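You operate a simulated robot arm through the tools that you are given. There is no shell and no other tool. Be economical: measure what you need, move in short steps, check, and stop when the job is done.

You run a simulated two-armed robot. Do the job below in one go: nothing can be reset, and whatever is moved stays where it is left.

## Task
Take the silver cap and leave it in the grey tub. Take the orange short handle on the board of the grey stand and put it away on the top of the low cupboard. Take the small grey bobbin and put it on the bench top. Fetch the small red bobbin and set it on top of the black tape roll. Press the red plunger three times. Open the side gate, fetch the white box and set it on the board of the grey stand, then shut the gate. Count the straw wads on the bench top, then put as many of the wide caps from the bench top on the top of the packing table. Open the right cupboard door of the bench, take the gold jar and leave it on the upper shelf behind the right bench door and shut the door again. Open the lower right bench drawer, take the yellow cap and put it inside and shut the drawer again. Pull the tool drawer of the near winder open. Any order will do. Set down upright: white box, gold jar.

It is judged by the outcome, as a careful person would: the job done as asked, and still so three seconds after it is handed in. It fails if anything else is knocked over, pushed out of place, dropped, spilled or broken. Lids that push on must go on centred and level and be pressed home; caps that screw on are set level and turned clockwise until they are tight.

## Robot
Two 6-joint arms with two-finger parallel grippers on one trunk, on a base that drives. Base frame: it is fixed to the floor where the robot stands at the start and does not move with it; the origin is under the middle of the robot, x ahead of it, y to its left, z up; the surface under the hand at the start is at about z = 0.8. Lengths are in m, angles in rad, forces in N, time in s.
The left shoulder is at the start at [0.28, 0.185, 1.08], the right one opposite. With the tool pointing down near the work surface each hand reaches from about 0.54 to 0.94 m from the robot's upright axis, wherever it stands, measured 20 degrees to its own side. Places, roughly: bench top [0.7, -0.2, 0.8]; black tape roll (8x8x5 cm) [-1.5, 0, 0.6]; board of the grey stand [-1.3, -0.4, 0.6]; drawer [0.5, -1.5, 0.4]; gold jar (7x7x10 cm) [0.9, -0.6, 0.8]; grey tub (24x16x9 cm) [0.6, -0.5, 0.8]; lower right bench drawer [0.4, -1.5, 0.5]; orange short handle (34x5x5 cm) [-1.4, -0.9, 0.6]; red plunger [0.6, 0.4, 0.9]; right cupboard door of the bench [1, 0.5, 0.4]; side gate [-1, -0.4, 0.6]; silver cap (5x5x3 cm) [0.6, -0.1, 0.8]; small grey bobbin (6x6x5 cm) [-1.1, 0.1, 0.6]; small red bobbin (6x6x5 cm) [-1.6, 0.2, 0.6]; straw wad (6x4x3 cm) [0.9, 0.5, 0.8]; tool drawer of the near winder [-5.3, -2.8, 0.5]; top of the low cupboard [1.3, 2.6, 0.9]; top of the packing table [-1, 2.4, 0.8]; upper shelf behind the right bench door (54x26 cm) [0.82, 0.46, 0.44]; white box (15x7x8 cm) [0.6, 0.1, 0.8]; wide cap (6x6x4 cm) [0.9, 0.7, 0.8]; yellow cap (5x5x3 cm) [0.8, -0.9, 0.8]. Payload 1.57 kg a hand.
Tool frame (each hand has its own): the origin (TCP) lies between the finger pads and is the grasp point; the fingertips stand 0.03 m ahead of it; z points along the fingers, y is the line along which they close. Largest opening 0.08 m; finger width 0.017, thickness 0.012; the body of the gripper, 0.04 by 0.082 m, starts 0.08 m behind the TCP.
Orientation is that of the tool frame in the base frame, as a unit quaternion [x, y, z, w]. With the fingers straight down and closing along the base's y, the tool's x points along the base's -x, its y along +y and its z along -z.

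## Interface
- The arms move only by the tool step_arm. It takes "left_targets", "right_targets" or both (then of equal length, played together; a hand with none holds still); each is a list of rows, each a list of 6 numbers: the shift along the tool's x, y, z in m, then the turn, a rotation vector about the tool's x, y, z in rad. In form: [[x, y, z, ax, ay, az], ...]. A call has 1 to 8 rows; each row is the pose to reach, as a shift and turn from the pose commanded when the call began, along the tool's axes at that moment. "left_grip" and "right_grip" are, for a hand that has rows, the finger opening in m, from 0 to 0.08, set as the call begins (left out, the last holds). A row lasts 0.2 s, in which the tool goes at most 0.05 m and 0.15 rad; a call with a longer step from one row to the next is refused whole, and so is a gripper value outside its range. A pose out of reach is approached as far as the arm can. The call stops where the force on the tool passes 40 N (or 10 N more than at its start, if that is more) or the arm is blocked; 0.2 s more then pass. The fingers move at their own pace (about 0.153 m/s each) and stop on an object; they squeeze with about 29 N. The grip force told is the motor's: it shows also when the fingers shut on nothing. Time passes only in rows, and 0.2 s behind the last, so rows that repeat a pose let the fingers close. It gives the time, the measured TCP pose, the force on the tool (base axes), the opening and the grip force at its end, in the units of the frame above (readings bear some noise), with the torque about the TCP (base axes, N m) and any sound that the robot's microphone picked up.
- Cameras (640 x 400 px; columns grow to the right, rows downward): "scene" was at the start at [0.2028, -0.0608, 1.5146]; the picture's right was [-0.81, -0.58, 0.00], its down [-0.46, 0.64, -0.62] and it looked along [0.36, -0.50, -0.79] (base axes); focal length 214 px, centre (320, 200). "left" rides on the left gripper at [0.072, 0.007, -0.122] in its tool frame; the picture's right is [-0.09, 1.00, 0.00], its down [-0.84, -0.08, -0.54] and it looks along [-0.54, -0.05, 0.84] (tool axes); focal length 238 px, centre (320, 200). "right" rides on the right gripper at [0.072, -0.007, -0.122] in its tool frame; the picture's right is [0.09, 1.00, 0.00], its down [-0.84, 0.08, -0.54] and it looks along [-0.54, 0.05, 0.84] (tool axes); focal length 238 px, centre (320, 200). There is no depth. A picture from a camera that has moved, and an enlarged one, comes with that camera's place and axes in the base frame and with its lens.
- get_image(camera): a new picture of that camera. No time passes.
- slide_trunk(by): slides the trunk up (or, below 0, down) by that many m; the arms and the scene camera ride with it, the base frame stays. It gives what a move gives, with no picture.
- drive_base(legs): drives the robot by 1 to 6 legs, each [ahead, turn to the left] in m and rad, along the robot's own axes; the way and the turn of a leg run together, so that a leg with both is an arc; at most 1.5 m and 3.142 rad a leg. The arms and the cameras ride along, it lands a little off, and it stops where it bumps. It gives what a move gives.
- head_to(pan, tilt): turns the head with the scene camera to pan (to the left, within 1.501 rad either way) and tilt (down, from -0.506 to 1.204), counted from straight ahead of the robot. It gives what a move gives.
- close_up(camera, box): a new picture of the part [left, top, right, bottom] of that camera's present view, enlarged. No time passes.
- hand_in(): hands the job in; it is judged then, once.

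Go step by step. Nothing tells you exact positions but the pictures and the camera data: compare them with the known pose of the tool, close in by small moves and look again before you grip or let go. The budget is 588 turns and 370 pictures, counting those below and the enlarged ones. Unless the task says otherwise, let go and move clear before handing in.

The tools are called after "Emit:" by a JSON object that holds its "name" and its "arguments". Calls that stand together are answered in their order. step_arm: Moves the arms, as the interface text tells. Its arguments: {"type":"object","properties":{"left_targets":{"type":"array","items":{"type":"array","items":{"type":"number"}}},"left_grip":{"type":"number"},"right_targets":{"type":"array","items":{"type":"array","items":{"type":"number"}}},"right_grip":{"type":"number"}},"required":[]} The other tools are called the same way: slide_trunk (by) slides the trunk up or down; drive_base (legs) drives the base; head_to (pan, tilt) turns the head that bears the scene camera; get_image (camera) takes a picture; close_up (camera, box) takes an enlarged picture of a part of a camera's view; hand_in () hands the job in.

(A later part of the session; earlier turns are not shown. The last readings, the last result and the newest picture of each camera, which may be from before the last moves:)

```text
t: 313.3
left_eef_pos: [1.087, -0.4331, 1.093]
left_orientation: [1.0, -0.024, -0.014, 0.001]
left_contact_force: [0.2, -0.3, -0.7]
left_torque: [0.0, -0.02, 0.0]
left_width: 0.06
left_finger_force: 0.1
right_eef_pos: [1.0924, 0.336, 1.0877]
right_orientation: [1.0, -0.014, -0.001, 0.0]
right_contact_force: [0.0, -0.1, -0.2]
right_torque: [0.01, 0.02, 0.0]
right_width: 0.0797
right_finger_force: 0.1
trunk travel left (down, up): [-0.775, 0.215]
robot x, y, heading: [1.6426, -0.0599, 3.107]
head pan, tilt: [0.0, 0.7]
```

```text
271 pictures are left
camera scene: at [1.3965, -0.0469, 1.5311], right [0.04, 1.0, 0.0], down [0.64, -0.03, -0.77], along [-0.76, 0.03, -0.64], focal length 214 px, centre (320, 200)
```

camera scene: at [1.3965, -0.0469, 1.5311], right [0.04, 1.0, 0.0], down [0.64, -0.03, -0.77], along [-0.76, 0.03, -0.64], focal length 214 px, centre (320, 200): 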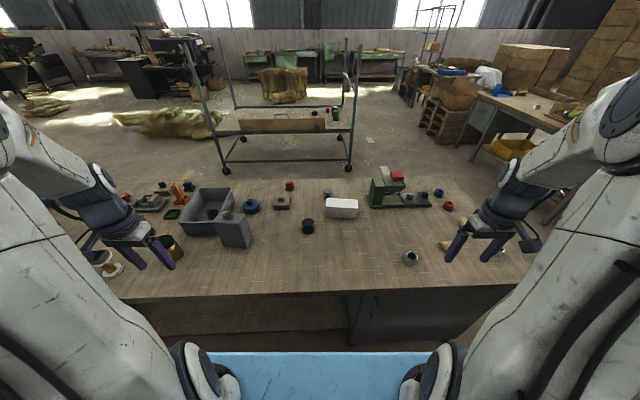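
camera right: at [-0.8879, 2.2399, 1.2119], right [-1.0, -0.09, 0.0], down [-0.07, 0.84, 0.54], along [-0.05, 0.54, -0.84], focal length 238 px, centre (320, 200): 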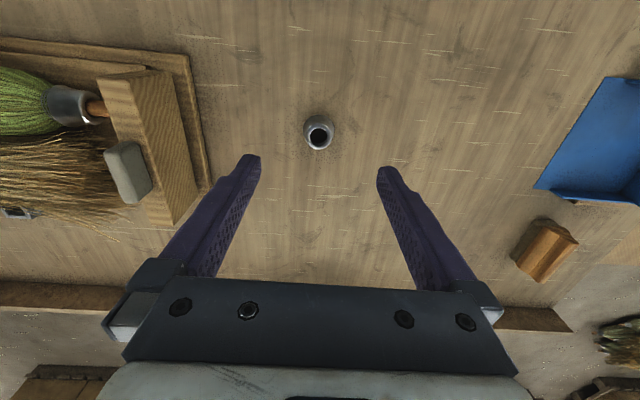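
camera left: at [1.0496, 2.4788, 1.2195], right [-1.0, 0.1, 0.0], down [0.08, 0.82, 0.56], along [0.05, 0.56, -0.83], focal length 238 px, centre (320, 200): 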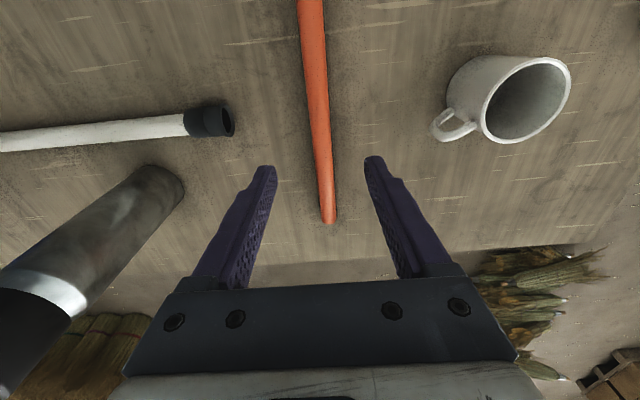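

Emit:
{"name": "step_arm", "arguments": {"left_targets": [[0.04, 0, 0, 0, 0, 0], [0.07, 0, 0, 0, 0, 0], [0.07, 0, 0, 0, 0, 0], [0.07, 0, 0, 0, 0, 0], [0.07, 0, 0, 0, 0, 0], [0.07, 0, 0, 0, 0, 0]], "right_targets": [[0.01, 0.02, 0, 0, -0.14, 0], [0.02, 0.04, 0.0, 0, -0.28, 0], [0.03, 0.06, 0.0, 0, -0.42, 0], [0.04, 0.08, 0.0, 0, -0.56, 0], [0.05, 0.1, 0.0, 0, -0.7, 0], [0.06, 0.12, 0.0, 0, -0.8, 0]], "right_grip": 0.06}}

Emit:
{"name": "get_image", "arguments": {"camera": "right"}}

```text
t: 314.7
left_eef_pos: [1.1558, -0.4357, 1.0911]
left_orientation: [1.0, -0.024, -0.012, 0.002]
left_contact_force: [0.2, 0.8, 0.9]
left_torque: [0.02, 0.0, -0.01]
left_width: 0.0599
left_finger_force: 0.1
right_eef_pos: [1.0717, 0.301, 1.1543]
right_orientation: [0.921, -0.012, -0.389, -0.002]
right_contact_force: [0.2, -0.1, -0.6]
right_torque: [0.0, -0.01, -0.01]
right_width: 0.0598
right_finger_force: 0.0
right hand out of reach, approached as far as the arm can: row 3, 4, 5, 6
trunk travel left (down, up): [-0.775, 0.215]
robot x, y, heading: [1.643, -0.0607, 3.101]
head pan, tilt: [0.0, 0.7]
```

```text
270 pictures are left
camera right: at [1.2096, 0.3057, 1.188], right [0.04, -1.0, -0.06], down [-0.2, -0.07, 0.98], along [-0.98, -0.02, -0.2], focal length 238 px, centre (320, 200)
```

right: 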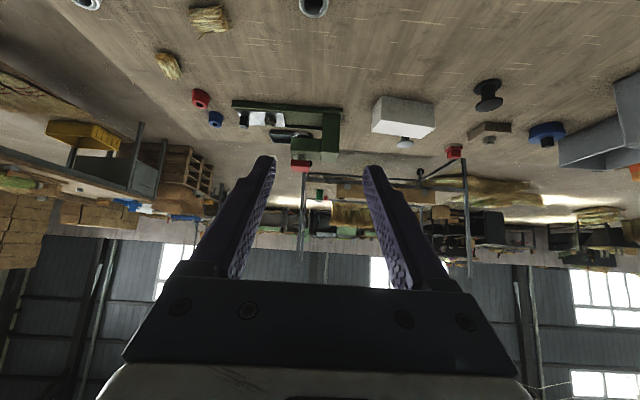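

Emit:
{"name": "drive_base", "arguments": {"legs": [[-0.09, 0]]}}

Emit:
{"name": "slide_trunk", "arguments": {"by": -0.2}}

```text
t: 315.8
left_eef_pos: [1.2451, -0.4397, 1.0901]
left_orientation: [1.0, -0.024, -0.013, 0.002]
left_contact_force: [-0.1, -0.6, -0.9]
left_torque: [0.0, 0.02, 0.08]
left_width: 0.0598
left_finger_force: 0.0
right_eef_pos: [1.161, 0.2981, 1.1541]
right_orientation: [0.921, -0.014, -0.389, -0.004]
right_contact_force: [-0.3, 0.4, 0.2]
right_torque: [-0.02, -0.02, 0.01]
right_width: 0.0601
right_finger_force: 0.0
trunk travel left (down, up): [-0.775, 0.215]
robot x, y, heading: [1.7314, -0.0613, 3.104]
head pan, tilt: [0.0, 0.7]
```

```text
t: 318.0
left_eef_pos: [1.2462, -0.4386, 0.8909]
left_orientation: [1.0, -0.024, -0.013, 0.002]
left_contact_force: [-0.2, 0.5, 0.1]
left_torque: [0.04, 0.02, 0.0]
left_width: 0.0599
left_finger_force: 0.0
right_eef_pos: [1.1632, 0.2993, 0.9541]
right_orientation: [0.921, -0.014, -0.389, -0.004]
right_contact_force: [-0.4, 0.0, -0.4]
right_torque: [-0.02, -0.03, -0.01]
right_width: 0.06
right_finger_force: 0.0
trunk travel left (down, up): [-0.575, 0.415]
robot x, y, heading: [1.7318, -0.0575, 3.105]
head pan, tilt: [0.0, 0.7]
```

Emit:
{"name": "step_arm", "arguments": {"right_targets": [[0.03, 0.012, 0.0285, 0, 0, 0], [0.06, 0.023, 0.057, 0, 0, 0], [0.09, 0.035, 0.0855, 0, 0, 0], [0.12, 0.046, 0.114, 0, 0, 0], [0.15, 0.058, 0.1425, 0, 0, 0], [0.18, 0.07, 0.171, 0, 0, 0], [0.21, 0.081, 0.2, 0, 0, 0], [0.239, 0.093, 0.228, 0, 0, 0]]}}

Emit:
{"name": "get_image", "arguments": {"camera": "right"}}

```text
t: 319.8
left_eef_pos: [1.2449, -0.4389, 0.8905]
left_orientation: [1.0, -0.023, -0.013, 0.002]
left_contact_force: [0.0, 0.1, -0.7]
left_torque: [0.0, 0.02, -0.01]
left_width: 0.0598
left_finger_force: 0.1
right_eef_pos: [1.1157, 0.304, 0.8141]
right_orientation: [0.922, -0.013, -0.387, -0.001]
right_contact_force: [0.8, 0.5, -0.3]
right_torque: [0.01, -0.02, -0.02]
right_width: 0.0599
right_finger_force: 0.1
right hand out of reach, approached as far as the arm can: row 1, 2, 3, 4, 5, 6, 7, 8
trunk travel left (down, up): [-0.575, 0.415]
robot x, y, heading: [1.7326, -0.0651, 3.098]
head pan, tilt: [0.0, 0.7]
```

```text
269 pictures are left
camera right: at [1.2536, 0.3094, 0.8488], right [0.04, -1.0, -0.06], down [-0.2, -0.06, 0.98], along [-0.98, -0.03, -0.2], focal length 238 px, centre (320, 200)
```

right: 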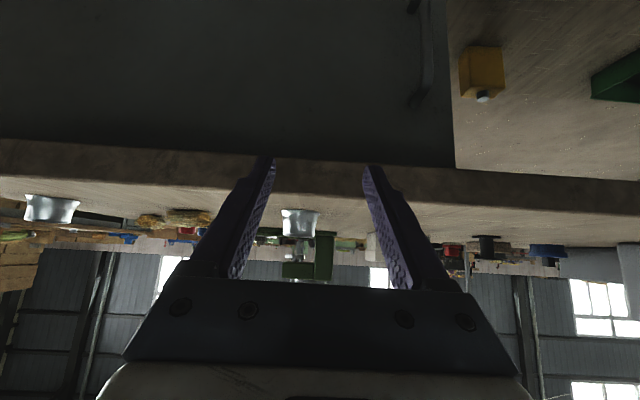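

Emit:
{"name": "slide_trunk", "arguments": {"by": 0.25}}

Emit:
{"name": "step_arm", "arguments": {"right_targets": [[0.063, 0.01, 0.0, 0, 0, 0], [0.093, 0.03, 0.0285, 0, 0, 0], [0.123, 0.05, 0.057, 0, 0, 0], [0.153, 0.07, 0.0855, 0, 0, 0], [0.183, 0.08, 0.114, 0, 0, 0], [0.213, 0.09, 0.1425, 0, 0, 0], [0.243, 0.095, 0.17, 0, 0, 0]]}}

```text
t: 322.4
left_eef_pos: [1.2453, -0.4386, 1.1407]
left_orientation: [1.0, -0.023, -0.013, 0.001]
left_contact_force: [0.7, 0.0, 0.8]
left_torque: [0.0, 0.01, 0.01]
left_width: 0.06
left_finger_force: 0.1
right_eef_pos: [1.115, 0.3052, 1.0651]
right_orientation: [0.922, -0.015, -0.387, -0.003]
right_contact_force: [0.4, 0.1, 0.1]
right_torque: [-0.01, 0.0, 0.0]
right_width: 0.0598
right_finger_force: 0.0
trunk travel left (down, up): [-0.825, 0.165]
robot x, y, heading: [1.7335, -0.0577, 3.099]
head pan, tilt: [0.0, 0.7]
```

```text
refused: row 1 steps farther than a row can; nothing moved
```

Emit:
{"name": "step_arm", "arguments": {"right_targets": [[0.037, 0.012, 0.0275, 0, 0, 0], [0.074, 0.024, 0.055, 0, 0, 0], [0.111, 0.036, 0.0825, 0, 0, 0], [0.148, 0.048, 0.11, 0, 0, 0], [0.185, 0.06, 0.1375, 0, 0, 0], [0.222, 0.072, 0.165, 0, 0, 0], [0.259, 0.084, 0.1925, 0, 0, 0], [0.295, 0.097, 0.22, 0, 0, 0]]}}

Emit:
{"name": "get_image", "arguments": {"camera": "right"}}

```text
t: 323.9
left_eef_pos: [1.2434, -0.4349, 1.1398]
left_orientation: [1.0, -0.025, -0.012, 0.0]
left_contact_force: [-0.8, 0.9, 0.4]
left_torque: [-0.08, -0.05, 0.01]
left_width: 0.06
left_finger_force: 0.1
right_eef_pos: [1.0161, 0.2253, 0.8308]
right_orientation: [0.909, -0.075, -0.407, 0.055]
right_contact_force: [6.8, -5.7, 13.7]
right_torque: [0.2, 0.0, -0.08]
right_width: 0.0521
right_finger_force: 0.0
right hand out of reach, approached as far as the arm can: row 1, 2, 3, 4, 5, 6, 7
trunk travel left (down, up): [-0.825, 0.165]
robot x, y, heading: [1.7337, -0.0621, 3.101]
head pan, tilt: [0.0, 0.7]
stopped in row 7 (right hand): the force on the tool passed its limit at 233 N (the readings are from after the stop); the commanded pose is now the measured one
```

```text
268 pictures are left
camera right: at [1.1556, 0.2241, 0.8573], right [-0.03, -1.0, 0.09], down [-0.15, 0.1, 0.98], along [-0.99, 0.02, -0.15], focal length 238 px, centre (320, 200)
```

right: 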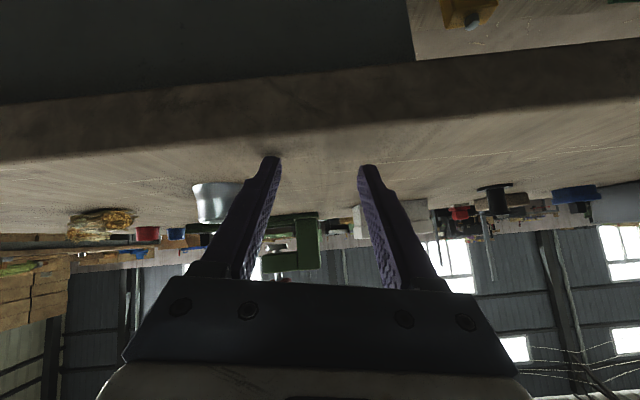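

Emit:
{"name": "step_arm", "arguments": {"right_targets": [[-0.023, 0.005, -0.03, 0, 0, 0], [-0.045, 0.01, -0.061, 0, 0, 0], [-0.07, 0.016, -0.092, 0, 0, 0], [-0.09, 0.021, -0.122, 0, 0, 0]]}}

```text
t: 324.9
left_eef_pos: [1.2445, -0.4383, 1.1399]
left_orientation: [1.0, -0.024, -0.013, 0.001]
left_contact_force: [0.0, -0.1, 0.4]
left_torque: [-0.01, 0.03, -0.04]
left_width: 0.06
left_finger_force: 0.1
right_eef_pos: [1.0464, 0.2224, 0.9796]
right_orientation: [0.909, -0.074, -0.405, 0.055]
right_contact_force: [-0.3, -0.5, 0.2]
right_torque: [0.01, 0.0, 0.01]
right_width: 0.06
right_finger_force: 0.1
right hand out of reach, approached as far as the arm can: row 1, 2
trunk travel left (down, up): [-0.825, 0.165]
robot x, y, heading: [1.731, -0.063, 3.093]
head pan, tilt: [0.0, 0.7]
```

Emit:
{"name": "step_arm", "arguments": {"right_targets": [[0, 0, 0, 0.019, 0.14, -0.026], [0, 0, 0, 0.038, 0.28, -0.051], [0.01, 0.002, -0.011, 0.056, 0.419, -0.077], [0.025, 0.004, -0.027, 0.075, 0.559, -0.103], [0.045, 0.007, -0.048, 0.094, 0.698, -0.128], [0.069, 0.01, -0.074, 0.113, 0.838, -0.154]]}}

Emit:
{"name": "get_image", "arguments": {"camera": "right"}}

Emit:
{"name": "get_image", "arguments": {"camera": "scene"}}

```text
t: 326.3
left_eef_pos: [1.2438, -0.438, 1.14]
left_orientation: [1.0, -0.024, -0.014, 0.0]
left_contact_force: [-0.4, -0.4, -0.2]
left_torque: [-0.02, 0.01, -0.02]
left_width: 0.06
left_finger_force: 0.1
right_eef_pos: [1.1357, 0.1838, 0.9802]
right_orientation: [0.99, -0.129, -0.018, 0.051]
right_contact_force: [2.5, 2.0, -0.2]
right_torque: [-0.18, 0.16, 0.0]
right_width: 0.0601
right_finger_force: 0.1
right hand out of reach, approached as far as the arm can: row 5
trunk travel left (down, up): [-0.825, 0.165]
robot x, y, heading: [1.7317, -0.0611, 3.102]
head pan, tilt: [0.0, 0.7]
```

```text
267 pictures are left
camera right: at [1.2129, 0.1844, 1.0989], right [-0.16, -0.98, 0.11], down [-0.8, 0.19, 0.57], along [-0.58, 0.01, -0.82], focal length 238 px, centre (320, 200)
```

right: 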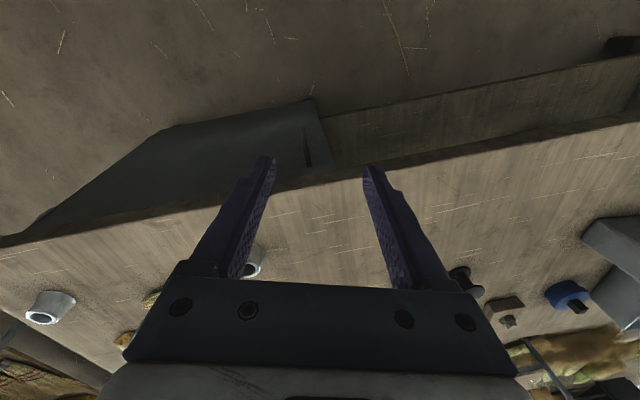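

```text
266 pictures are left
camera scene: at [1.4863, -0.0499, 1.581], right [0.04, 1.0, 0.0], down [0.64, -0.03, -0.76], along [-0.76, 0.03, -0.64], focal length 214 px, centre (320, 200)
```

scene: 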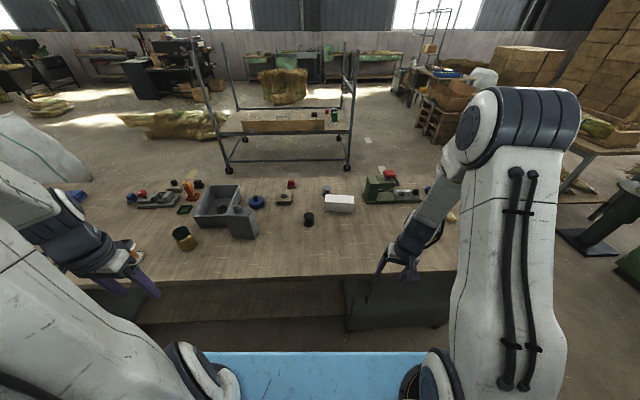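

Emit:
{"name": "step_arm", "arguments": {"right_targets": [[0, 0, 0, 0.051, 0.018, -0.13], [0.0, 0, 0, 0.103, 0.036, -0.26], [0.0, 0, 0, 0.103, 0.036, -0.26]]}}

```text
t: 327.1
left_eef_pos: [1.2443, -0.4377, 1.1395]
left_orientation: [1.0, -0.024, -0.013, 0.001]
left_contact_force: [-0.4, 0.0, -0.1]
left_torque: [-0.02, 0.01, 0.0]
left_width: 0.0599
left_finger_force: 0.1
right_eef_pos: [1.1465, 0.2049, 0.9801]
right_orientation: [0.99, 0.129, 0.017, -0.053]
right_contact_force: [-0.3, -0.1, 0.9]
right_torque: [0.02, -0.01, 0.0]
right_width: 0.0602
right_finger_force: 0.1
trunk travel left (down, up): [-0.825, 0.165]
robot x, y, heading: [1.7315, -0.0588, 3.101]
head pan, tilt: [0.0, 0.7]
```

Emit:
{"name": "step_arm", "arguments": {"right_targets": [[0, 0, 0, -0.051, -0.018, 0.13], [0.0, 0, 0, -0.103, -0.036, 0.26], [0.0, 0, 0, -0.103, -0.036, 0.26]]}}

```text
t: 327.9
left_eef_pos: [1.2443, -0.4381, 1.1403]
left_orientation: [1.0, -0.024, -0.013, 0.001]
left_contact_force: [0.5, 0.8, 1.1]
left_torque: [0.02, 0.01, -0.01]
left_width: 0.0598
left_finger_force: 0.1
right_eef_pos: [1.1453, 0.2054, 0.9786]
right_orientation: [1.0, -0.001, -0.001, 0.001]
right_contact_force: [-0.1, -0.7, 0.4]
right_torque: [0.02, 0.0, 0.02]
right_width: 0.0601
right_finger_force: 0.0
trunk travel left (down, up): [-0.825, 0.165]
robot x, y, heading: [1.7309, -0.0596, 3.107]
head pan, tilt: [0.0, 0.7]
```

Emit:
{"name": "step_arm", "arguments": {"right_targets": [[0.005, 0, 0.045, 0, 0, 0], [0.005, 0, 0.09, 0, 0, 0], [0.005, 0, 0.135, 0, 0, 0], [0.005, 0, 0.18, 0, 0, 0]]}}

```text
t: 328.9
left_eef_pos: [1.244, -0.438, 1.1403]
left_orientation: [1.0, -0.025, -0.013, 0.0]
left_contact_force: [0.6, 0.4, -0.2]
left_torque: [-0.03, 0.01, 0.04]
left_width: 0.0598
left_finger_force: 0.0
right_eef_pos: [1.1491, 0.2044, 0.8005]
right_orientation: [1.0, -0.001, -0.002, -0.001]
right_contact_force: [0.5, -0.3, 0.8]
right_torque: [-0.01, -0.02, 0.01]
right_width: 0.0601
right_finger_force: 0.2
trunk travel left (down, up): [-0.825, 0.165]
robot x, y, heading: [1.7264, -0.0615, 3.101]
head pan, tilt: [0.0, 0.7]
```

Emit:
{"name": "step_arm", "arguments": {"right_targets": [[0.0, 0, 0.045, 0, 0, 0], [0.0, 0, 0.09, 0, 0, 0], [0.0, 0, 0.135, 0, 0, 0], [0.0, 0, 0.18, 0, 0, 0], [0.0, 0, 0.2, 0, 0, 0]]}}

Emit:
{"name": "get_image", "arguments": {"camera": "right"}}

```text
t: 330.1
left_eef_pos: [1.2442, -0.439, 1.1404]
left_orientation: [1.0, -0.024, -0.014, 0.0]
left_contact_force: [-0.2, 0.6, 1.3]
left_torque: [0.0, 0.01, -0.03]
left_width: 0.06
left_finger_force: 0.1
right_eef_pos: [1.1518, 0.2048, 0.6005]
right_orientation: [1.0, 0.0, -0.001, 0.0]
right_contact_force: [0.4, 0.0, -0.7]
right_torque: [-0.02, 0.04, 0.03]
right_width: 0.0601
right_finger_force: 0.1
trunk travel left (down, up): [-0.825, 0.165]
robot x, y, heading: [1.7336, -0.0612, 3.104]
head pan, tilt: [0.0, 0.7]
```

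```text
265 pictures are left
camera right: at [1.2233, 0.2117, 0.7195], right [0.09, -1.0, 0.0], down [-0.84, -0.08, 0.54], along [-0.54, -0.05, -0.84], focal length 238 px, centre (320, 200)
```

right: 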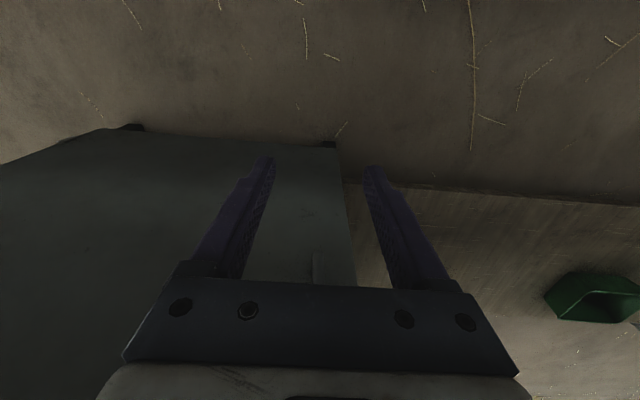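

Emit:
{"name": "step_arm", "arguments": {"right_targets": [[0, 0, 0, 0, -0.15, 0], [0, 0, 0, 0, -0.3, 0], [0, 0, 0, 0, -0.45, 0], [0, 0, 0, 0, -0.6, 0]]}}

Emit:
{"name": "step_arm", "arguments": {"right_targets": [[0, 0, 0, 0, -0.15, 0], [0, 0, 0, 0, -0.3, 0], [0, 0, 0, 0, -0.45, 0]]}}

Emit:
{"name": "get_image", "arguments": {"camera": "right"}}

```text
t: 331.1
left_eef_pos: [1.2441, -0.4383, 1.1401]
left_orientation: [1.0, -0.024, -0.013, 0.001]
left_contact_force: [0.2, 0.4, 0.4]
left_torque: [-0.02, -0.01, 0.03]
left_width: 0.06
left_finger_force: 0.0
right_eef_pos: [1.1494, 0.204, 0.6001]
right_orientation: [0.955, 0.0, -0.296, 0.001]
right_contact_force: [-0.3, 0.9, 0.2]
right_torque: [-0.01, 0.01, 0.02]
right_width: 0.0603
right_finger_force: 0.0
trunk travel left (down, up): [-0.825, 0.165]
robot x, y, heading: [1.7307, -0.0609, 3.104]
head pan, tilt: [0.0, 0.7]
```

```text
t: 331.9
left_eef_pos: [1.2448, -0.4379, 1.1395]
left_orientation: [1.0, -0.024, -0.014, 0.0]
left_contact_force: [-0.1, 0.2, -0.2]
left_torque: [-0.03, 0.0, -0.04]
left_width: 0.0601
left_finger_force: 0.1
right_eef_pos: [1.1493, 0.2041, 0.6011]
right_orientation: [0.864, 0.0, -0.503, -0.001]
right_contact_force: [0.5, -0.6, 0.6]
right_torque: [0.01, 0.0, 0.01]
right_width: 0.0597
right_finger_force: 0.0
trunk travel left (down, up): [-0.825, 0.165]
robot x, y, heading: [1.7334, -0.0593, 3.1]
head pan, tilt: [0.0, 0.7]
```

```text
264 pictures are left
camera right: at [1.2916, 0.2116, 0.5978], right [0.05, -1.0, -0.08], down [0.06, -0.08, 1.0], along [-1.0, -0.05, 0.05], focal length 238 px, centre (320, 200)
```

right: 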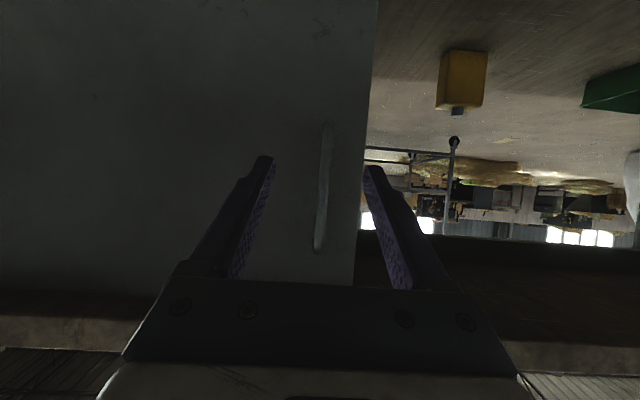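

Emit:
{"name": "step_arm", "arguments": {"right_targets": [[-0.018, 0.004, 0.032, 0, 0, 0], [-0.036, 0.008, 0.064, 0, 0, 0], [-0.054, 0.008, 0.095, 0, 0, 0]]}}

Emit:
{"name": "get_image", "arguments": {"camera": "right"}}

```text
t: 332.7
left_eef_pos: [1.2431, -0.4376, 1.1403]
left_orientation: [1.0, -0.025, -0.014, 0.001]
left_contact_force: [-0.6, -0.4, -0.1]
left_torque: [-0.02, -0.03, 0.03]
left_width: 0.0603
left_finger_force: 0.0
right_eef_pos: [1.0404, 0.1961, 0.6006]
right_orientation: [0.865, -0.001, -0.502, -0.001]
right_contact_force: [-0.2, -1.1, -0.5]
right_torque: [0.01, -0.01, -0.01]
right_width: 0.0601
right_finger_force: 0.1
trunk travel left (down, up): [-0.825, 0.165]
robot x, y, heading: [1.7331, -0.0622, 3.1]
head pan, tilt: [0.0, 0.7]
```

```text
263 pictures are left
camera right: at [1.1818, 0.2038, 0.5987], right [0.04, -1.0, -0.08], down [0.05, -0.08, 1.0], along [-1.0, -0.05, 0.05], focal length 238 px, centre (320, 200)
```

right: 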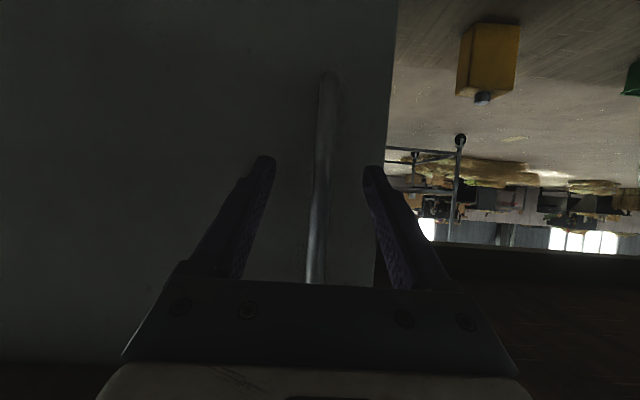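

Emit:
{"name": "step_arm", "arguments": {"right_targets": [[0, 0, 0, 0, 0, 0], [0, 0, 0, 0, 0, 0]], "right_grip": 0.0}}

```text
t: 333.3
left_eef_pos: [1.2452, -0.4392, 1.1401]
left_orientation: [1.0, -0.025, -0.013, 0.001]
left_contact_force: [-0.2, -0.2, -0.3]
left_torque: [-0.01, 0.0, -0.03]
left_width: 0.0597
left_finger_force: 0.1
right_eef_pos: [1.0406, 0.1949, 0.6011]
right_orientation: [0.865, 0.002, -0.502, 0.001]
right_contact_force: [-0.6, -6.3, -0.6]
right_torque: [-0.07, 0.21, 0.12]
right_width: 0.0121
right_finger_force: 29.4
trunk travel left (down, up): [-0.825, 0.165]
robot x, y, heading: [1.7305, -0.0577, 3.099]
head pan, tilt: [0.0, 0.7]
```

Emit:
{"name": "step_arm", "arguments": {"right_targets": [[0.0219, -0.005, -0.0385, 0, 0, 0], [0.0434, -0.0135, -0.0764, 0, 0, 0], [0.0646, -0.0255, -0.1137, 0, 0, 0], [0.0853, -0.0408, -0.15, 0, 0, 0]]}}

Emit:
{"name": "get_image", "arguments": {"camera": "scene"}}

```text
t: 334.3
left_eef_pos: [1.2435, -0.438, 1.1399]
left_orientation: [1.0, -0.024, -0.012, 0.0]
left_contact_force: [-0.3, -0.9, -0.7]
left_torque: [-0.02, -0.01, -0.01]
left_width: 0.0604
left_finger_force: 0.0
right_eef_pos: [1.2129, 0.2352, 0.6013]
right_orientation: [0.866, 0.0, -0.501, 0.0]
right_contact_force: [2.5, -6.5, -2.3]
right_torque: [0.06, -0.78, 0.02]
right_width: 0.0115
right_finger_force: 29.4
trunk travel left (down, up): [-0.825, 0.165]
robot x, y, heading: [1.7339, -0.0616, 3.102]
head pan, tilt: [0.0, 0.7]
```

```text
262 pictures are left
camera scene: at [1.4858, -0.0503, 1.5808], right [0.04, 1.0, 0.0], down [0.64, -0.03, -0.76], along [-0.76, 0.03, -0.64], focal length 214 px, centre (320, 200)
```

scene: 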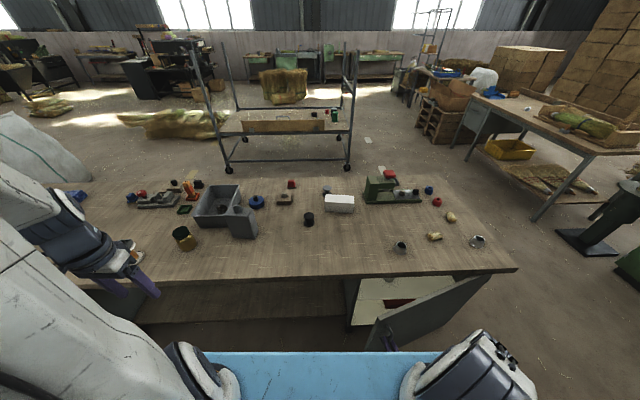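

Emit:
{"name": "step_arm", "arguments": {"right_targets": [[0.0199, -0.0186, -0.035, 0, 0, 0], [0.0391, -0.0404, -0.0688, 0, 0, 0], [0.0574, -0.0652, -0.1009, 0, 0, 0]]}}

Emit:
{"name": "get_image", "arguments": {"camera": "scene"}}

```text
t: 335.1
left_eef_pos: [1.2448, -0.4388, 1.1397]
left_orientation: [1.0, -0.025, -0.013, 0.001]
left_contact_force: [-0.2, -0.5, -0.1]
left_torque: [0.02, 0.0, 0.0]
left_width: 0.0601
left_finger_force: 0.1
right_eef_pos: [1.3279, 0.2983, 0.6015]
right_orientation: [0.866, 0.002, -0.501, 0.001]
right_contact_force: [18.6, -27.0, 4.2]
right_torque: [0.26, -0.38, 0.16]
right_width: 0.0115
right_finger_force: 29.3
trunk travel left (down, up): [-0.825, 0.165]
robot x, y, heading: [1.7325, -0.0581, 3.101]
head pan, tilt: [0.0, 0.7]
```

```text
261 pictures are left
camera scene: at [1.4869, -0.0508, 1.5814], right [0.04, 1.0, 0.0], down [0.64, -0.03, -0.77], along [-0.76, 0.03, -0.64], focal length 214 px, centre (320, 200)
```

scene: 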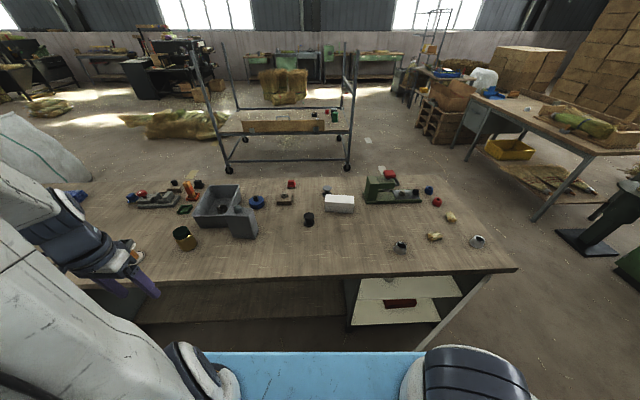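

Emit:
{"name": "step_arm", "arguments": {"right_targets": [[0.0198, -0.014, -0.0348, 0, 0, 0], [0.036, -0.042, -0.0634, 0, 0, 0], [0.0494, -0.075, -0.0869, 0, 0, 0], [0.0593, -0.112, -0.1043, 0, 0, 0]]}}

Emit:
{"name": "get_image", "arguments": {"camera": "scene"}}

```text
t: 335.5
left_eef_pos: [1.2447, -0.4384, 1.1406]
left_orientation: [1.0, -0.025, -0.013, 0.001]
left_contact_force: [0.4, 0.2, 0.0]
left_torque: [0.0, 0.02, -0.01]
left_width: 0.0599
left_finger_force: 0.0
right_eef_pos: [1.3515, 0.3191, 0.6015]
right_orientation: [0.865, 0.005, -0.502, 0.006]
right_contact_force: [4.9, -6.1, 6.3]
right_torque: [0.45, 0.57, 0.12]
right_width: 0.012
right_finger_force: 28.9
right hand out of reach, approached as far as the arm can: row 1, 2
trunk travel left (down, up): [-0.825, 0.165]
robot x, y, heading: [1.7299, -0.0601, 3.094]
head pan, tilt: [0.0, 0.7]
stopped in row 2 (right hand): the force on the tool passed its limit at 64 N (the readings are from after the stop); the commanded pose is now the measured one
```

```text
260 pictures are left
camera scene: at [1.487, -0.0504, 1.5813], right [0.04, 1.0, 0.0], down [0.64, -0.03, -0.77], along [-0.76, 0.03, -0.64], focal length 214 px, centre (320, 200)
```

scene: 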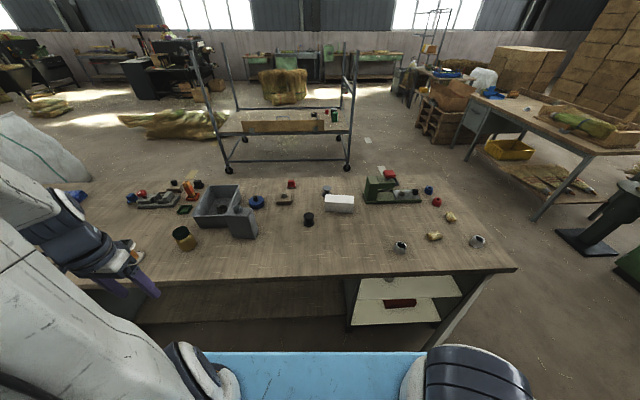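

Emit:
{"name": "step_arm", "arguments": {"right_targets": [[0, 0, 0, 0, 0, 0], [0, 0.005, 0, 0, 0, 0], [0, 0.015, 0, 0, 0, 0]], "right_grip": 0.08}}

Emit:
{"name": "drive_base", "arguments": {"legs": [[0, -0.1]]}}

Emit:
{"name": "get_image", "arguments": {"camera": "right"}}

```text
t: 336.3
left_eef_pos: [1.2444, -0.4365, 1.1404]
left_orientation: [1.0, -0.025, -0.013, 0.0]
left_contact_force: [-1.3, 0.5, -0.9]
left_torque: [0.04, 0.02, 0.0]
left_width: 0.0599
left_finger_force: 0.1
right_eef_pos: [1.3455, 0.3078, 0.601]
right_orientation: [0.866, 0.004, -0.5, 0.004]
right_contact_force: [0.1, 0.4, -1.1]
right_torque: [0.0, 0.01, -0.01]
right_width: 0.08
right_finger_force: 0.0
right hand out of reach, approached as far as the arm can: row 3
trunk travel left (down, up): [-0.825, 0.165]
robot x, y, heading: [1.7336, -0.058, 3.103]
head pan, tilt: [0.0, 0.7]
```

```text
t: 337.2
left_eef_pos: [1.2099, -0.3872, 1.1398]
left_orientation: [0.997, -0.074, -0.013, 0.001]
left_contact_force: [0.5, -0.5, -0.1]
left_torque: [-0.01, -0.02, 0.01]
left_width: 0.0599
left_finger_force: 0.0
right_eef_pos: [1.3851, 0.344, 0.6008]
right_orientation: [0.865, -0.039, -0.5, -0.02]
right_contact_force: [-0.3, 0.6, 0.6]
right_torque: [-0.01, -0.01, -0.01]
right_width: 0.08
right_finger_force: 0.1
trunk travel left (down, up): [-0.825, 0.165]
robot x, y, heading: [1.7343, -0.0585, 2.999]
head pan, tilt: [0.0, 0.7]
```

```text
259 pictures are left
camera right: at [1.5265, 0.3396, 0.5985], right [-0.04, -1.0, -0.08], down [0.05, -0.08, 1.0], along [-1.0, 0.04, 0.05], focal length 238 px, centre (320, 200)
```

right: 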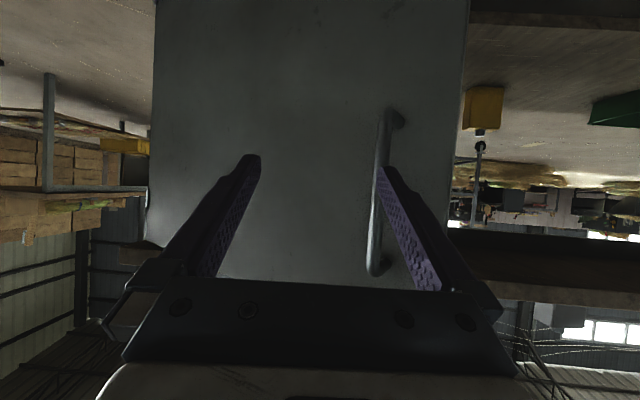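

Emit:
{"name": "drive_base", "arguments": {"legs": [[0, -0.12]]}}

Emit:
{"name": "step_arm", "arguments": {"right_targets": [[0, 0.04, 0, 0, 0, 0], [0, 0.08, 0, 0, 0, 0], [0, 0.12, 0, 0, 0, 0], [0, 0.16, 0, 0, 0, 0]], "right_grip": 0.0}}

Emit:
{"name": "get_image", "arguments": {"camera": "right"}}

```text
t: 338.2
left_eef_pos: [1.1735, -0.3212, 1.1398]
left_orientation: [0.991, -0.135, -0.013, 0.0]
left_contact_force: [0.2, 0.0, -0.2]
left_torque: [0.03, -0.02, 0.02]
left_width: 0.06
left_finger_force: 0.2
right_eef_pos: [1.4365, 0.3836, 0.6022]
right_orientation: [0.861, -0.091, -0.499, -0.051]
right_contact_force: [0.0, 0.2, -0.4]
right_torque: [0.0, 0.02, 0.0]
right_width: 0.0799
right_finger_force: 0.0
trunk travel left (down, up): [-0.825, 0.165]
robot x, y, heading: [1.7329, -0.0612, 2.885]
head pan, tilt: [0.0, 0.7]
```

```text
t: 339.2
left_eef_pos: [1.1737, -0.3221, 1.1393]
left_orientation: [0.991, -0.135, -0.013, -0.001]
left_contact_force: [0.3, -0.2, -0.6]
left_torque: [-0.04, 0.0, 0.03]
left_width: 0.0598
left_finger_force: 0.2
right_eef_pos: [1.3504, 0.2711, 0.6009]
right_orientation: [0.861, -0.092, -0.498, -0.051]
right_contact_force: [-0.1, -0.8, 0.2]
right_torque: [-0.02, -0.01, -0.02]
right_width: 0.0001
right_finger_force: 21.8
right hand out of reach, approached as far as the arm can: row 1, 2, 3, 4
trunk travel left (down, up): [-0.825, 0.165]
robot x, y, heading: [1.7328, -0.0617, 2.882]
head pan, tilt: [0.0, 0.7]
```

```text
258 pictures are left
camera right: at [1.4904, 0.2488, 0.5988], right [-0.16, -0.98, -0.07], down [0.04, -0.08, 1.0], along [-0.99, 0.16, 0.05], focal length 238 px, centre (320, 200)
```

right: 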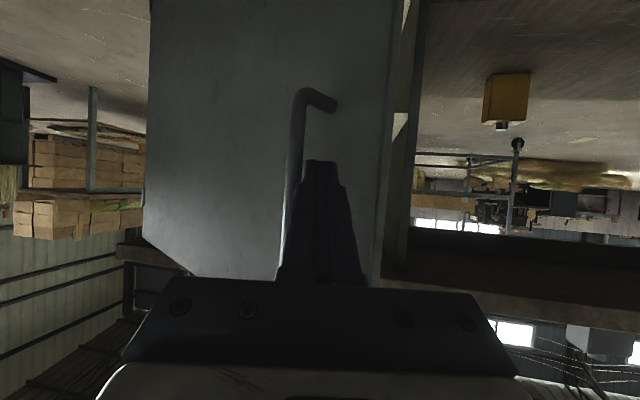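

Emit:
{"name": "step_arm", "arguments": {"right_targets": [[0, -0.04, 0, 0, 0, 0], [0, -0.08, 0, 0, 0, 0], [0, -0.12, 0, 0, 0, 0], [0, -0.16, 0, 0, 0, 0]]}}

```text
t: 340.2
left_eef_pos: [1.1737, -0.3217, 1.1404]
left_orientation: [0.991, -0.135, -0.013, -0.001]
left_contact_force: [0.2, 0.3, 0.1]
left_torque: [-0.02, 0.02, 0.02]
left_width: 0.0599
left_finger_force: 0.2
right_eef_pos: [1.3863, 0.4313, 0.6008]
right_orientation: [0.861, -0.091, -0.499, -0.05]
right_contact_force: [0.1, 0.6, 0.2]
right_torque: [0.01, -0.03, 0.01]
right_width: 0.0
right_finger_force: 21.3
trunk travel left (down, up): [-0.825, 0.165]
robot x, y, heading: [1.7354, -0.0618, 2.878]
head pan, tilt: [0.0, 0.7]
```

Emit:
{"name": "step_arm", "arguments": {"right_targets": [[0, 0, 0, -0.116, 0, -0.0665], [0, 0, 0, -0.231, 0.001, -0.133], [0, 0, 0, -0.347, 0.001, -0.2], [0, 0, 0, -0.463, 0.002, -0.266], [0, 0, 0, -0.578, 0.002, -0.3325], [0, 0, 0, -0.694, 0.003, -0.399]], "right_grip": 0.06}}

Emit:
{"name": "get_image", "arguments": {"camera": "right"}}

```text
t: 341.6
left_eef_pos: [1.1742, -0.322, 1.1401]
left_orientation: [0.991, -0.135, -0.014, -0.001]
left_contact_force: [-0.2, -0.8, 0.6]
left_torque: [0.02, -0.06, -0.01]
left_width: 0.06
left_finger_force: 0.2
right_eef_pos: [1.3859, 0.4273, 0.6004]
right_orientation: [0.828, 0.252, -0.478, 0.15]
right_contact_force: [0.1, -0.1, 0.4]
right_torque: [0.03, 0.0, 0.0]
right_width: 0.0602
right_finger_force: 0.0
trunk travel left (down, up): [-0.825, 0.165]
robot x, y, heading: [1.73, -0.0626, 2.878]
head pan, tilt: [0.0, 0.7]
```

```text
257 pictures are left
camera right: at [1.5005, 0.5136, 0.5987], right [0.59, -0.8, -0.07], down [0.08, -0.03, 1.0], along [-0.8, -0.6, 0.05], focal length 238 px, centre (320, 200)
```

right: 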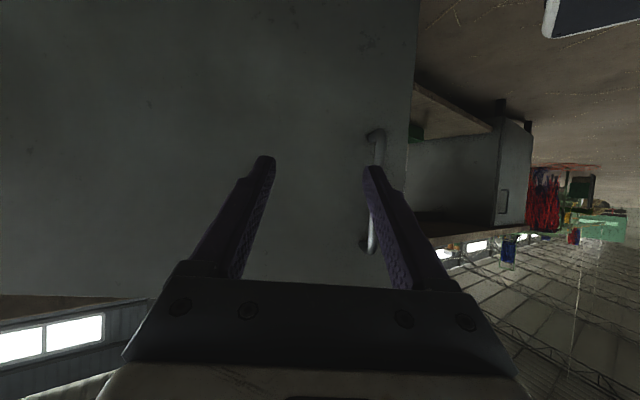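

Emit:
{"name": "step_arm", "arguments": {"right_targets": [[0, 0.033, 0, 0, 0, 0], [0, 0.066, 0, 0, 0, 0], [-0.018, 0.066, 0.031, 0, 0, 0], [-0.036, 0.066, 0.062, 0, 0, 0], [-0.045, 0.066, 0.078, 0, 0, 0]]}}

Emit:
{"name": "get_image", "arguments": {"camera": "right"}}

```text
t: 342.8
left_eef_pos: [1.1736, -0.3228, 1.1394]
left_orientation: [0.991, -0.135, -0.013, -0.001]
left_contact_force: [0.6, 0.4, 0.4]
left_torque: [0.02, -0.04, 0.0]
left_width: 0.0601
left_finger_force: 0.0
right_eef_pos: [1.347, 0.3221, 0.601]
right_orientation: [0.829, 0.251, -0.478, 0.147]
right_contact_force: [0.7, 0.0, 0.3]
right_torque: [0.0, -0.02, -0.03]
right_width: 0.06
right_finger_force: 0.0
trunk travel left (down, up): [-0.825, 0.165]
robot x, y, heading: [1.7299, -0.0586, 2.876]
head pan, tilt: [0.0, 0.7]
```

```text
256 pictures are left
camera right: at [1.4617, 0.4081, 0.5988], right [0.59, -0.8, -0.08], down [0.08, -0.03, 1.0], along [-0.8, -0.6, 0.05], focal length 238 px, centre (320, 200)
```

right: 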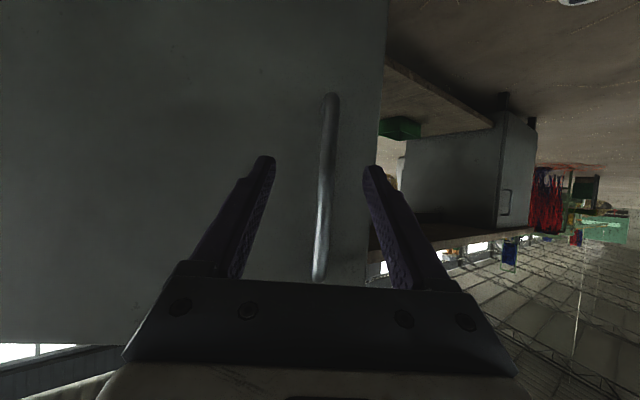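

Emit:
{"name": "step_arm", "arguments": {"right_targets": [[-0.0124, 0.001, 0.0217, 0, 0, 0], [-0.0124, 0.001, 0.0217, 0, 0, 0]]}}

Emit:
{"name": "step_arm", "arguments": {"right_targets": [[0, 0, 0, 0, 0, 0], [0, 0, 0, 0, 0, 0]], "right_grip": 0.0}}

```text
t: 343.4
left_eef_pos: [1.1738, -0.3221, 1.1395]
left_orientation: [0.991, -0.135, -0.013, -0.001]
left_contact_force: [0.7, 0.2, -0.6]
left_torque: [-0.01, 0.01, -0.03]
left_width: 0.06
left_finger_force: 0.0
right_eef_pos: [1.3291, 0.3077, 0.5996]
right_orientation: [0.828, 0.252, -0.478, 0.149]
right_contact_force: [-0.3, 0.0, -0.3]
right_torque: [0.0, -0.01, -0.02]
right_width: 0.0599
right_finger_force: 0.0
trunk travel left (down, up): [-0.825, 0.165]
robot x, y, heading: [1.7307, -0.0617, 2.875]
head pan, tilt: [0.0, 0.7]
```

```text
t: 344.0
left_eef_pos: [1.175, -0.322, 1.1401]
left_orientation: [0.991, -0.135, -0.013, -0.001]
left_contact_force: [0.3, -0.4, 0.1]
left_torque: [0.01, 0.0, 0.04]
left_width: 0.0603
left_finger_force: 0.1
right_eef_pos: [1.3287, 0.304, 0.602]
right_orientation: [0.828, 0.252, -0.478, 0.151]
right_contact_force: [11.1, -17.1, -3.8]
right_torque: [-0.03, 0.49, 0.35]
right_width: 0.0119
right_finger_force: 28.7
trunk travel left (down, up): [-0.825, 0.165]
robot x, y, heading: [1.7325, -0.0629, 2.882]
head pan, tilt: [0.0, 0.7]
```

Emit:
{"name": "step_arm", "arguments": {"right_targets": [[0.022, -0.0035, -0.0383, -0.069, 0, -0.04], [0.0437, -0.0106, -0.0762, -0.139, 0.001, -0.08], [0.0651, -0.0211, -0.1137, -0.208, 0.001, -0.12]]}}

```text
t: 344.5
left_eef_pos: [1.1734, -0.3224, 1.1396]
left_orientation: [0.991, -0.135, -0.013, -0.001]
left_contact_force: [0.1, -0.4, 0.0]
left_torque: [-0.02, 0.01, -0.03]
left_width: 0.06
left_finger_force: 0.1
right_eef_pos: [1.3738, 0.3402, 0.6006]
right_orientation: [0.813, 0.295, -0.47, 0.176]
right_contact_force: [0.9, -1.1, 0.1]
right_torque: [0.44, 0.13, 0.05]
right_width: 0.0115
right_finger_force: 29.5
trunk travel left (down, up): [-0.825, 0.165]
robot x, y, heading: [1.73, -0.0617, 2.88]
head pan, tilt: [0.0, 0.7]
stopped in row 2 (right hand): the force on the tool passed its limit at 41 N (the readings are from after the stop); the commanded pose is now the measured one
```

Emit:
{"name": "step_arm", "arguments": {"right_targets": [[0.021, -0.0042, -0.0367, -0.069, 0.001, -0.04], [0.0417, -0.0118, -0.0732, -0.139, 0.001, -0.079], [0.0621, -0.0227, -0.109, -0.208, 0.002, -0.119], [0.0819, -0.0368, -0.1439, -0.278, 0.003, -0.159], [0.101, -0.0542, -0.1778, -0.347, 0.004, -0.198], [0.1194, -0.0745, -0.2103, -0.417, 0.004, -0.238]]}}

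Emit:
{"name": "get_image", "arguments": {"camera": "scene"}}

```text
t: 345.3
left_eef_pos: [1.1739, -0.3223, 1.1402]
left_orientation: [0.991, -0.135, -0.012, -0.002]
left_contact_force: [-0.2, 0.5, 0.2]
left_torque: [0.02, -0.01, -0.03]
left_width: 0.06
left_finger_force: 0.1
right_eef_pos: [1.4385, 0.4134, 0.618]
right_orientation: [0.785, 0.373, -0.446, 0.212]
right_contact_force: [-3.8, 3.8, -7.2]
right_torque: [0.66, -0.59, -0.07]
right_width: 0.0119
right_finger_force: 29.2
right hand out of reach, approached as far as the arm can: row 2, 3
trunk travel left (down, up): [-0.825, 0.165]
robot x, y, heading: [1.7343, -0.0602, 2.882]
head pan, tilt: [0.0, 0.7]
stopped in row 3 (right hand): the force on the tool passed its limit at 45 N (the readings are from after the stop); the commanded pose is now the measured one
```

```text
255 pictures are left
camera scene: at [1.4941, 0.0035, 1.5811], right [0.26, 0.97, 0.0], down [0.62, -0.17, -0.76], along [-0.74, 0.2, -0.64], focal length 214 px, centre (320, 200)
```

scene: 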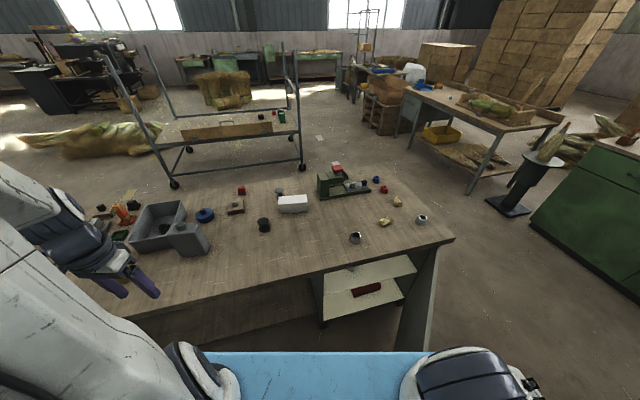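

Emit:
{"name": "step_arm", "arguments": {"right_targets": [[0, 0, 0, 0, 0, 0], [0, 0, 0, 0, 0, 0], [0, 0, -0.02, 0, 0, 0], [0, 0, -0.04, 0, 0, 0], [0, 0, -0.055, 0, 0, 0]], "right_grip": 0.06}}

Emit:
{"name": "get_image", "arguments": {"camera": "right"}}

```text
t: 346.5
left_eef_pos: [1.1756, -0.3233, 1.1411]
left_orientation: [0.991, -0.135, -0.012, -0.001]
left_contact_force: [-0.6, -0.8, 0.3]
left_torque: [-0.03, 0.03, -0.04]
left_width: 0.06
left_finger_force: 0.1
right_eef_pos: [1.4707, 0.4456, 0.6484]
right_orientation: [0.785, 0.372, -0.448, 0.212]
right_contact_force: [-0.5, 0.0, -0.3]
right_torque: [0.0, 0.02, 0.03]
right_width: 0.0598
right_finger_force: 0.0
right hand out of reach, approached as far as the arm can: row 5
trunk travel left (down, up): [-0.825, 0.165]
robot x, y, heading: [1.7348, -0.0554, 2.879]
head pan, tilt: [0.0, 0.7]
```

```text
254 pictures are left
camera right: at [1.5555, 0.5613, 0.6484], right [0.8, -0.59, -0.08], down [0.09, -0.02, 1.0], along [-0.59, -0.8, 0.04], focal length 238 px, centre (320, 200)
```

right: 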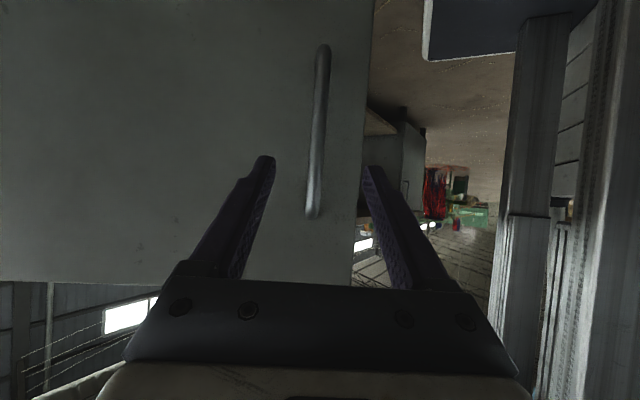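

Emit:
{"name": "step_arm", "arguments": {"right_targets": [[-0.034, 0, -0.02, 0, 0, 0], [-0.069, 0, -0.041, 0, 0, 0], [-0.103, 0, -0.061, 0, 0, 0], [-0.137, 0, -0.082, 0, 0, 0], [-0.172, 0, -0.102, 0, 0, 0], [-0.206, 0, -0.122, 0, 0, 0], [-0.24, 0, -0.143, 0, 0, 0]]}}

```text
t: 348.1
left_eef_pos: [1.1743, -0.3219, 1.1388]
left_orientation: [0.991, -0.134, -0.012, -0.001]
left_contact_force: [0.0, 1.2, -0.7]
left_torque: [0.01, -0.01, 0.0]
left_width: 0.0601
left_finger_force: 0.1
right_eef_pos: [1.4703, 0.4452, 0.9275]
right_orientation: [0.784, 0.373, -0.448, 0.214]
right_contact_force: [0.1, 0.5, -0.7]
right_torque: [-0.02, 0.03, 0.02]
right_width: 0.0601
right_finger_force: 0.1
trunk travel left (down, up): [-0.825, 0.165]
robot x, y, heading: [1.7299, -0.0604, 2.88]
head pan, tilt: [0.0, 0.7]
```

Emit:
{"name": "step_arm", "arguments": {"right_targets": [[-0.0127, -0.019, 0.0104, 0.0508, 0.1069, 0.0894], [-0.0253, -0.038, 0.0209, 0.1017, 0.2139, 0.1789], [-0.038, -0.0569, 0.0313, 0.1525, 0.3208, 0.2683], [-0.0507, -0.0759, 0.0418, 0.2033, 0.4278, 0.3578], [-0.0633, -0.0948, 0.0522, 0.2542, 0.5347, 0.4472], [-0.076, -0.1138, 0.0627, 0.305, 0.6417, 0.5367], [-0.0887, -0.1328, 0.0731, 0.3558, 0.7486, 0.6261], [-0.1013, -0.1517, 0.0836, 0.4067, 0.8556, 0.7156]], "right_grip": 0.0}}

```text
t: 349.9
left_eef_pos: [1.1746, -0.3225, 1.1394]
left_orientation: [0.991, -0.135, -0.013, -0.001]
left_contact_force: [0.7, -0.6, -0.2]
left_torque: [-0.01, 0.03, 0.02]
left_width: 0.0601
left_finger_force: 0.1
right_eef_pos: [1.2738, 0.4492, 0.9737]
right_orientation: [0.997, 0.045, -0.055, 0.024]
right_contact_force: [-0.5, -0.4, -0.2]
right_torque: [-0.02, 0.0, 0.0]
right_width: 0.0
right_finger_force: 21.6
trunk travel left (down, up): [-0.825, 0.165]
robot x, y, heading: [1.7295, -0.0619, 2.872]
head pan, tilt: [0.0, 0.7]
```

Emit:
{"name": "step_arm", "arguments": {"right_targets": [[0, 0, 0, 0.048, 0.11, 0.09], [-0.03, 0.01, 0, 0.048, 0.11, 0.09], [-0.06, 0.02, 0, 0.048, 0.11, 0.09]]}}

Emit:
{"name": "get_image", "arguments": {"camera": "right"}}

```text
t: 350.7
left_eef_pos: [1.1735, -0.3223, 1.1406]
left_orientation: [0.991, -0.134, -0.013, -0.001]
left_contact_force: [0.7, 0.2, -0.4]
left_torque: [0.0, 0.01, -0.04]
left_width: 0.06
left_finger_force: 0.2
right_eef_pos: [1.2349, 0.4085, 0.958]
right_orientation: [0.999, -0.001, -0.03, 0.016]
right_contact_force: [0.5, -0.4, 0.0]
right_torque: [-0.05, 0.01, -0.01]
right_width: 0.0002
right_finger_force: 21.1
right hand out of reach, approached as far as the arm can: row 1, 2, 3
trunk travel left (down, up): [-0.825, 0.165]
robot x, y, heading: [1.7316, -0.056, 2.877]
head pan, tilt: [0.0, 0.7]
```

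```text
253 pictures are left
camera right: at [1.3141, 0.4199, 1.0755], right [0.09, -1.0, 0.03], down [-0.8, -0.06, 0.59], along [-0.59, -0.08, -0.8], focal length 238 px, centre (320, 200)
```

right: 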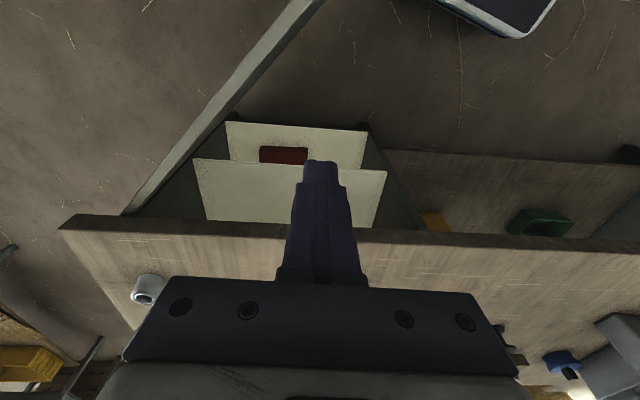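

Emit:
{"name": "step_arm", "arguments": {"right_targets": [[-0.03, -0.01, 0, 0, 0, 0], [-0.06, -0.02, 0.0, 0, 0.05, 0], [-0.06, -0.02, 0.04, 0, 0.05, 0], [-0.06, -0.02, 0.085, 0, 0.05, 0], [-0.06, -0.02, 0.13, 0, 0.05, 0]]}}

```text
t: 351.9
left_eef_pos: [1.1739, -0.3227, 1.1402]
left_orientation: [0.991, -0.135, -0.013, -0.002]
left_contact_force: [-0.2, -0.6, 0.5]
left_torque: [-0.02, 0.05, 0.02]
left_width: 0.0601
left_finger_force: 0.0
right_eef_pos: [1.1758, 0.4199, 0.8276]
right_orientation: [1.0, 0.0, -0.017, 0.022]
right_contact_force: [0.1, 0.2, 0.2]
right_torque: [0.01, -0.02, 0.01]
right_width: 0.0001
right_finger_force: 20.9
right hand out of reach, approached as far as the arm can: row 1, 2, 3, 4, 5
trunk travel left (down, up): [-0.825, 0.165]
robot x, y, heading: [1.7303, -0.062, 2.88]
head pan, tilt: [0.0, 0.7]
```

Emit:
{"name": "step_arm", "arguments": {"right_targets": [[0, 0, 0.04, 0, 0, 0], [0, 0, 0.08, 0, 0, 0], [0, 0, 0.12, 0, 0, 0], [0, 0, 0.16, 0, 0, 0]]}}

Emit:
{"name": "step_arm", "arguments": {"right_targets": [[0, -0.04, 0, 0, 0, 0], [0.0, -0.08, 0, 0, 0, 0], [0.0, -0.12, 0, 0, 0, 0], [0.0, -0.16, 0, 0, 0, 0]]}}

Emit:
{"name": "get_image", "arguments": {"camera": "right"}}

```text
t: 352.9
left_eef_pos: [1.1747, -0.3224, 1.1399]
left_orientation: [0.991, -0.135, -0.013, -0.001]
left_contact_force: [0.0, 0.0, -1.5]
left_torque: [0.01, 0.0, 0.02]
left_width: 0.0603
left_finger_force: 0.0
right_eef_pos: [1.1784, 0.4134, 0.668]
right_orientation: [1.0, 0.0, -0.01, 0.018]
right_contact_force: [0.2, 0.0, 0.2]
right_torque: [0.01, -0.01, 0.04]
right_width: 0.0
right_finger_force: 21.8
trunk travel left (down, up): [-0.825, 0.165]
robot x, y, heading: [1.7348, -0.0609, 2.883]
head pan, tilt: [0.0, 0.7]
```

```text
t: 353.9
left_eef_pos: [1.1733, -0.3216, 1.1398]
left_orientation: [0.991, -0.135, -0.013, 0.0]
left_contact_force: [0.3, 0.3, -0.3]
left_torque: [-0.01, 0.0, -0.02]
left_width: 0.0601
left_finger_force: 0.0
right_eef_pos: [1.2051, 0.5375, 0.6755]
right_orientation: [0.999, -0.001, -0.041, 0.025]
right_contact_force: [0.6, 0.9, 0.2]
right_torque: [-0.01, 0.01, -0.02]
right_width: 0.0
right_finger_force: 21.3
right hand out of reach, approached as far as the arm can: row 1, 2, 3, 4
trunk travel left (down, up): [-0.825, 0.165]
robot x, y, heading: [1.7289, -0.0586, 2.882]
head pan, tilt: [0.0, 0.7]
```

```text
252 pictures are left
camera right: at [1.2872, 0.5495, 0.7905], right [0.09, -0.99, 0.04], down [-0.79, -0.05, 0.61], along [-0.61, -0.09, -0.79], focal length 238 px, centre (320, 200)
```

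right: 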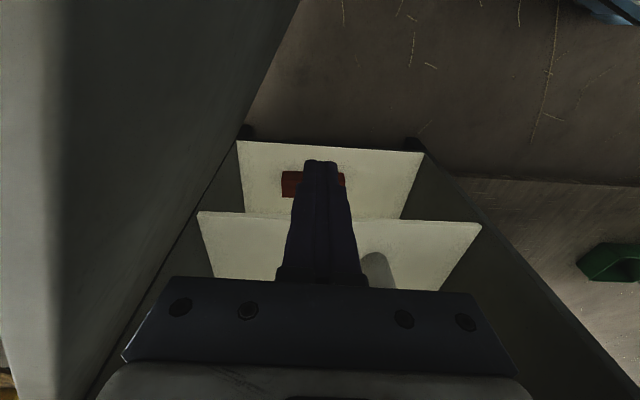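

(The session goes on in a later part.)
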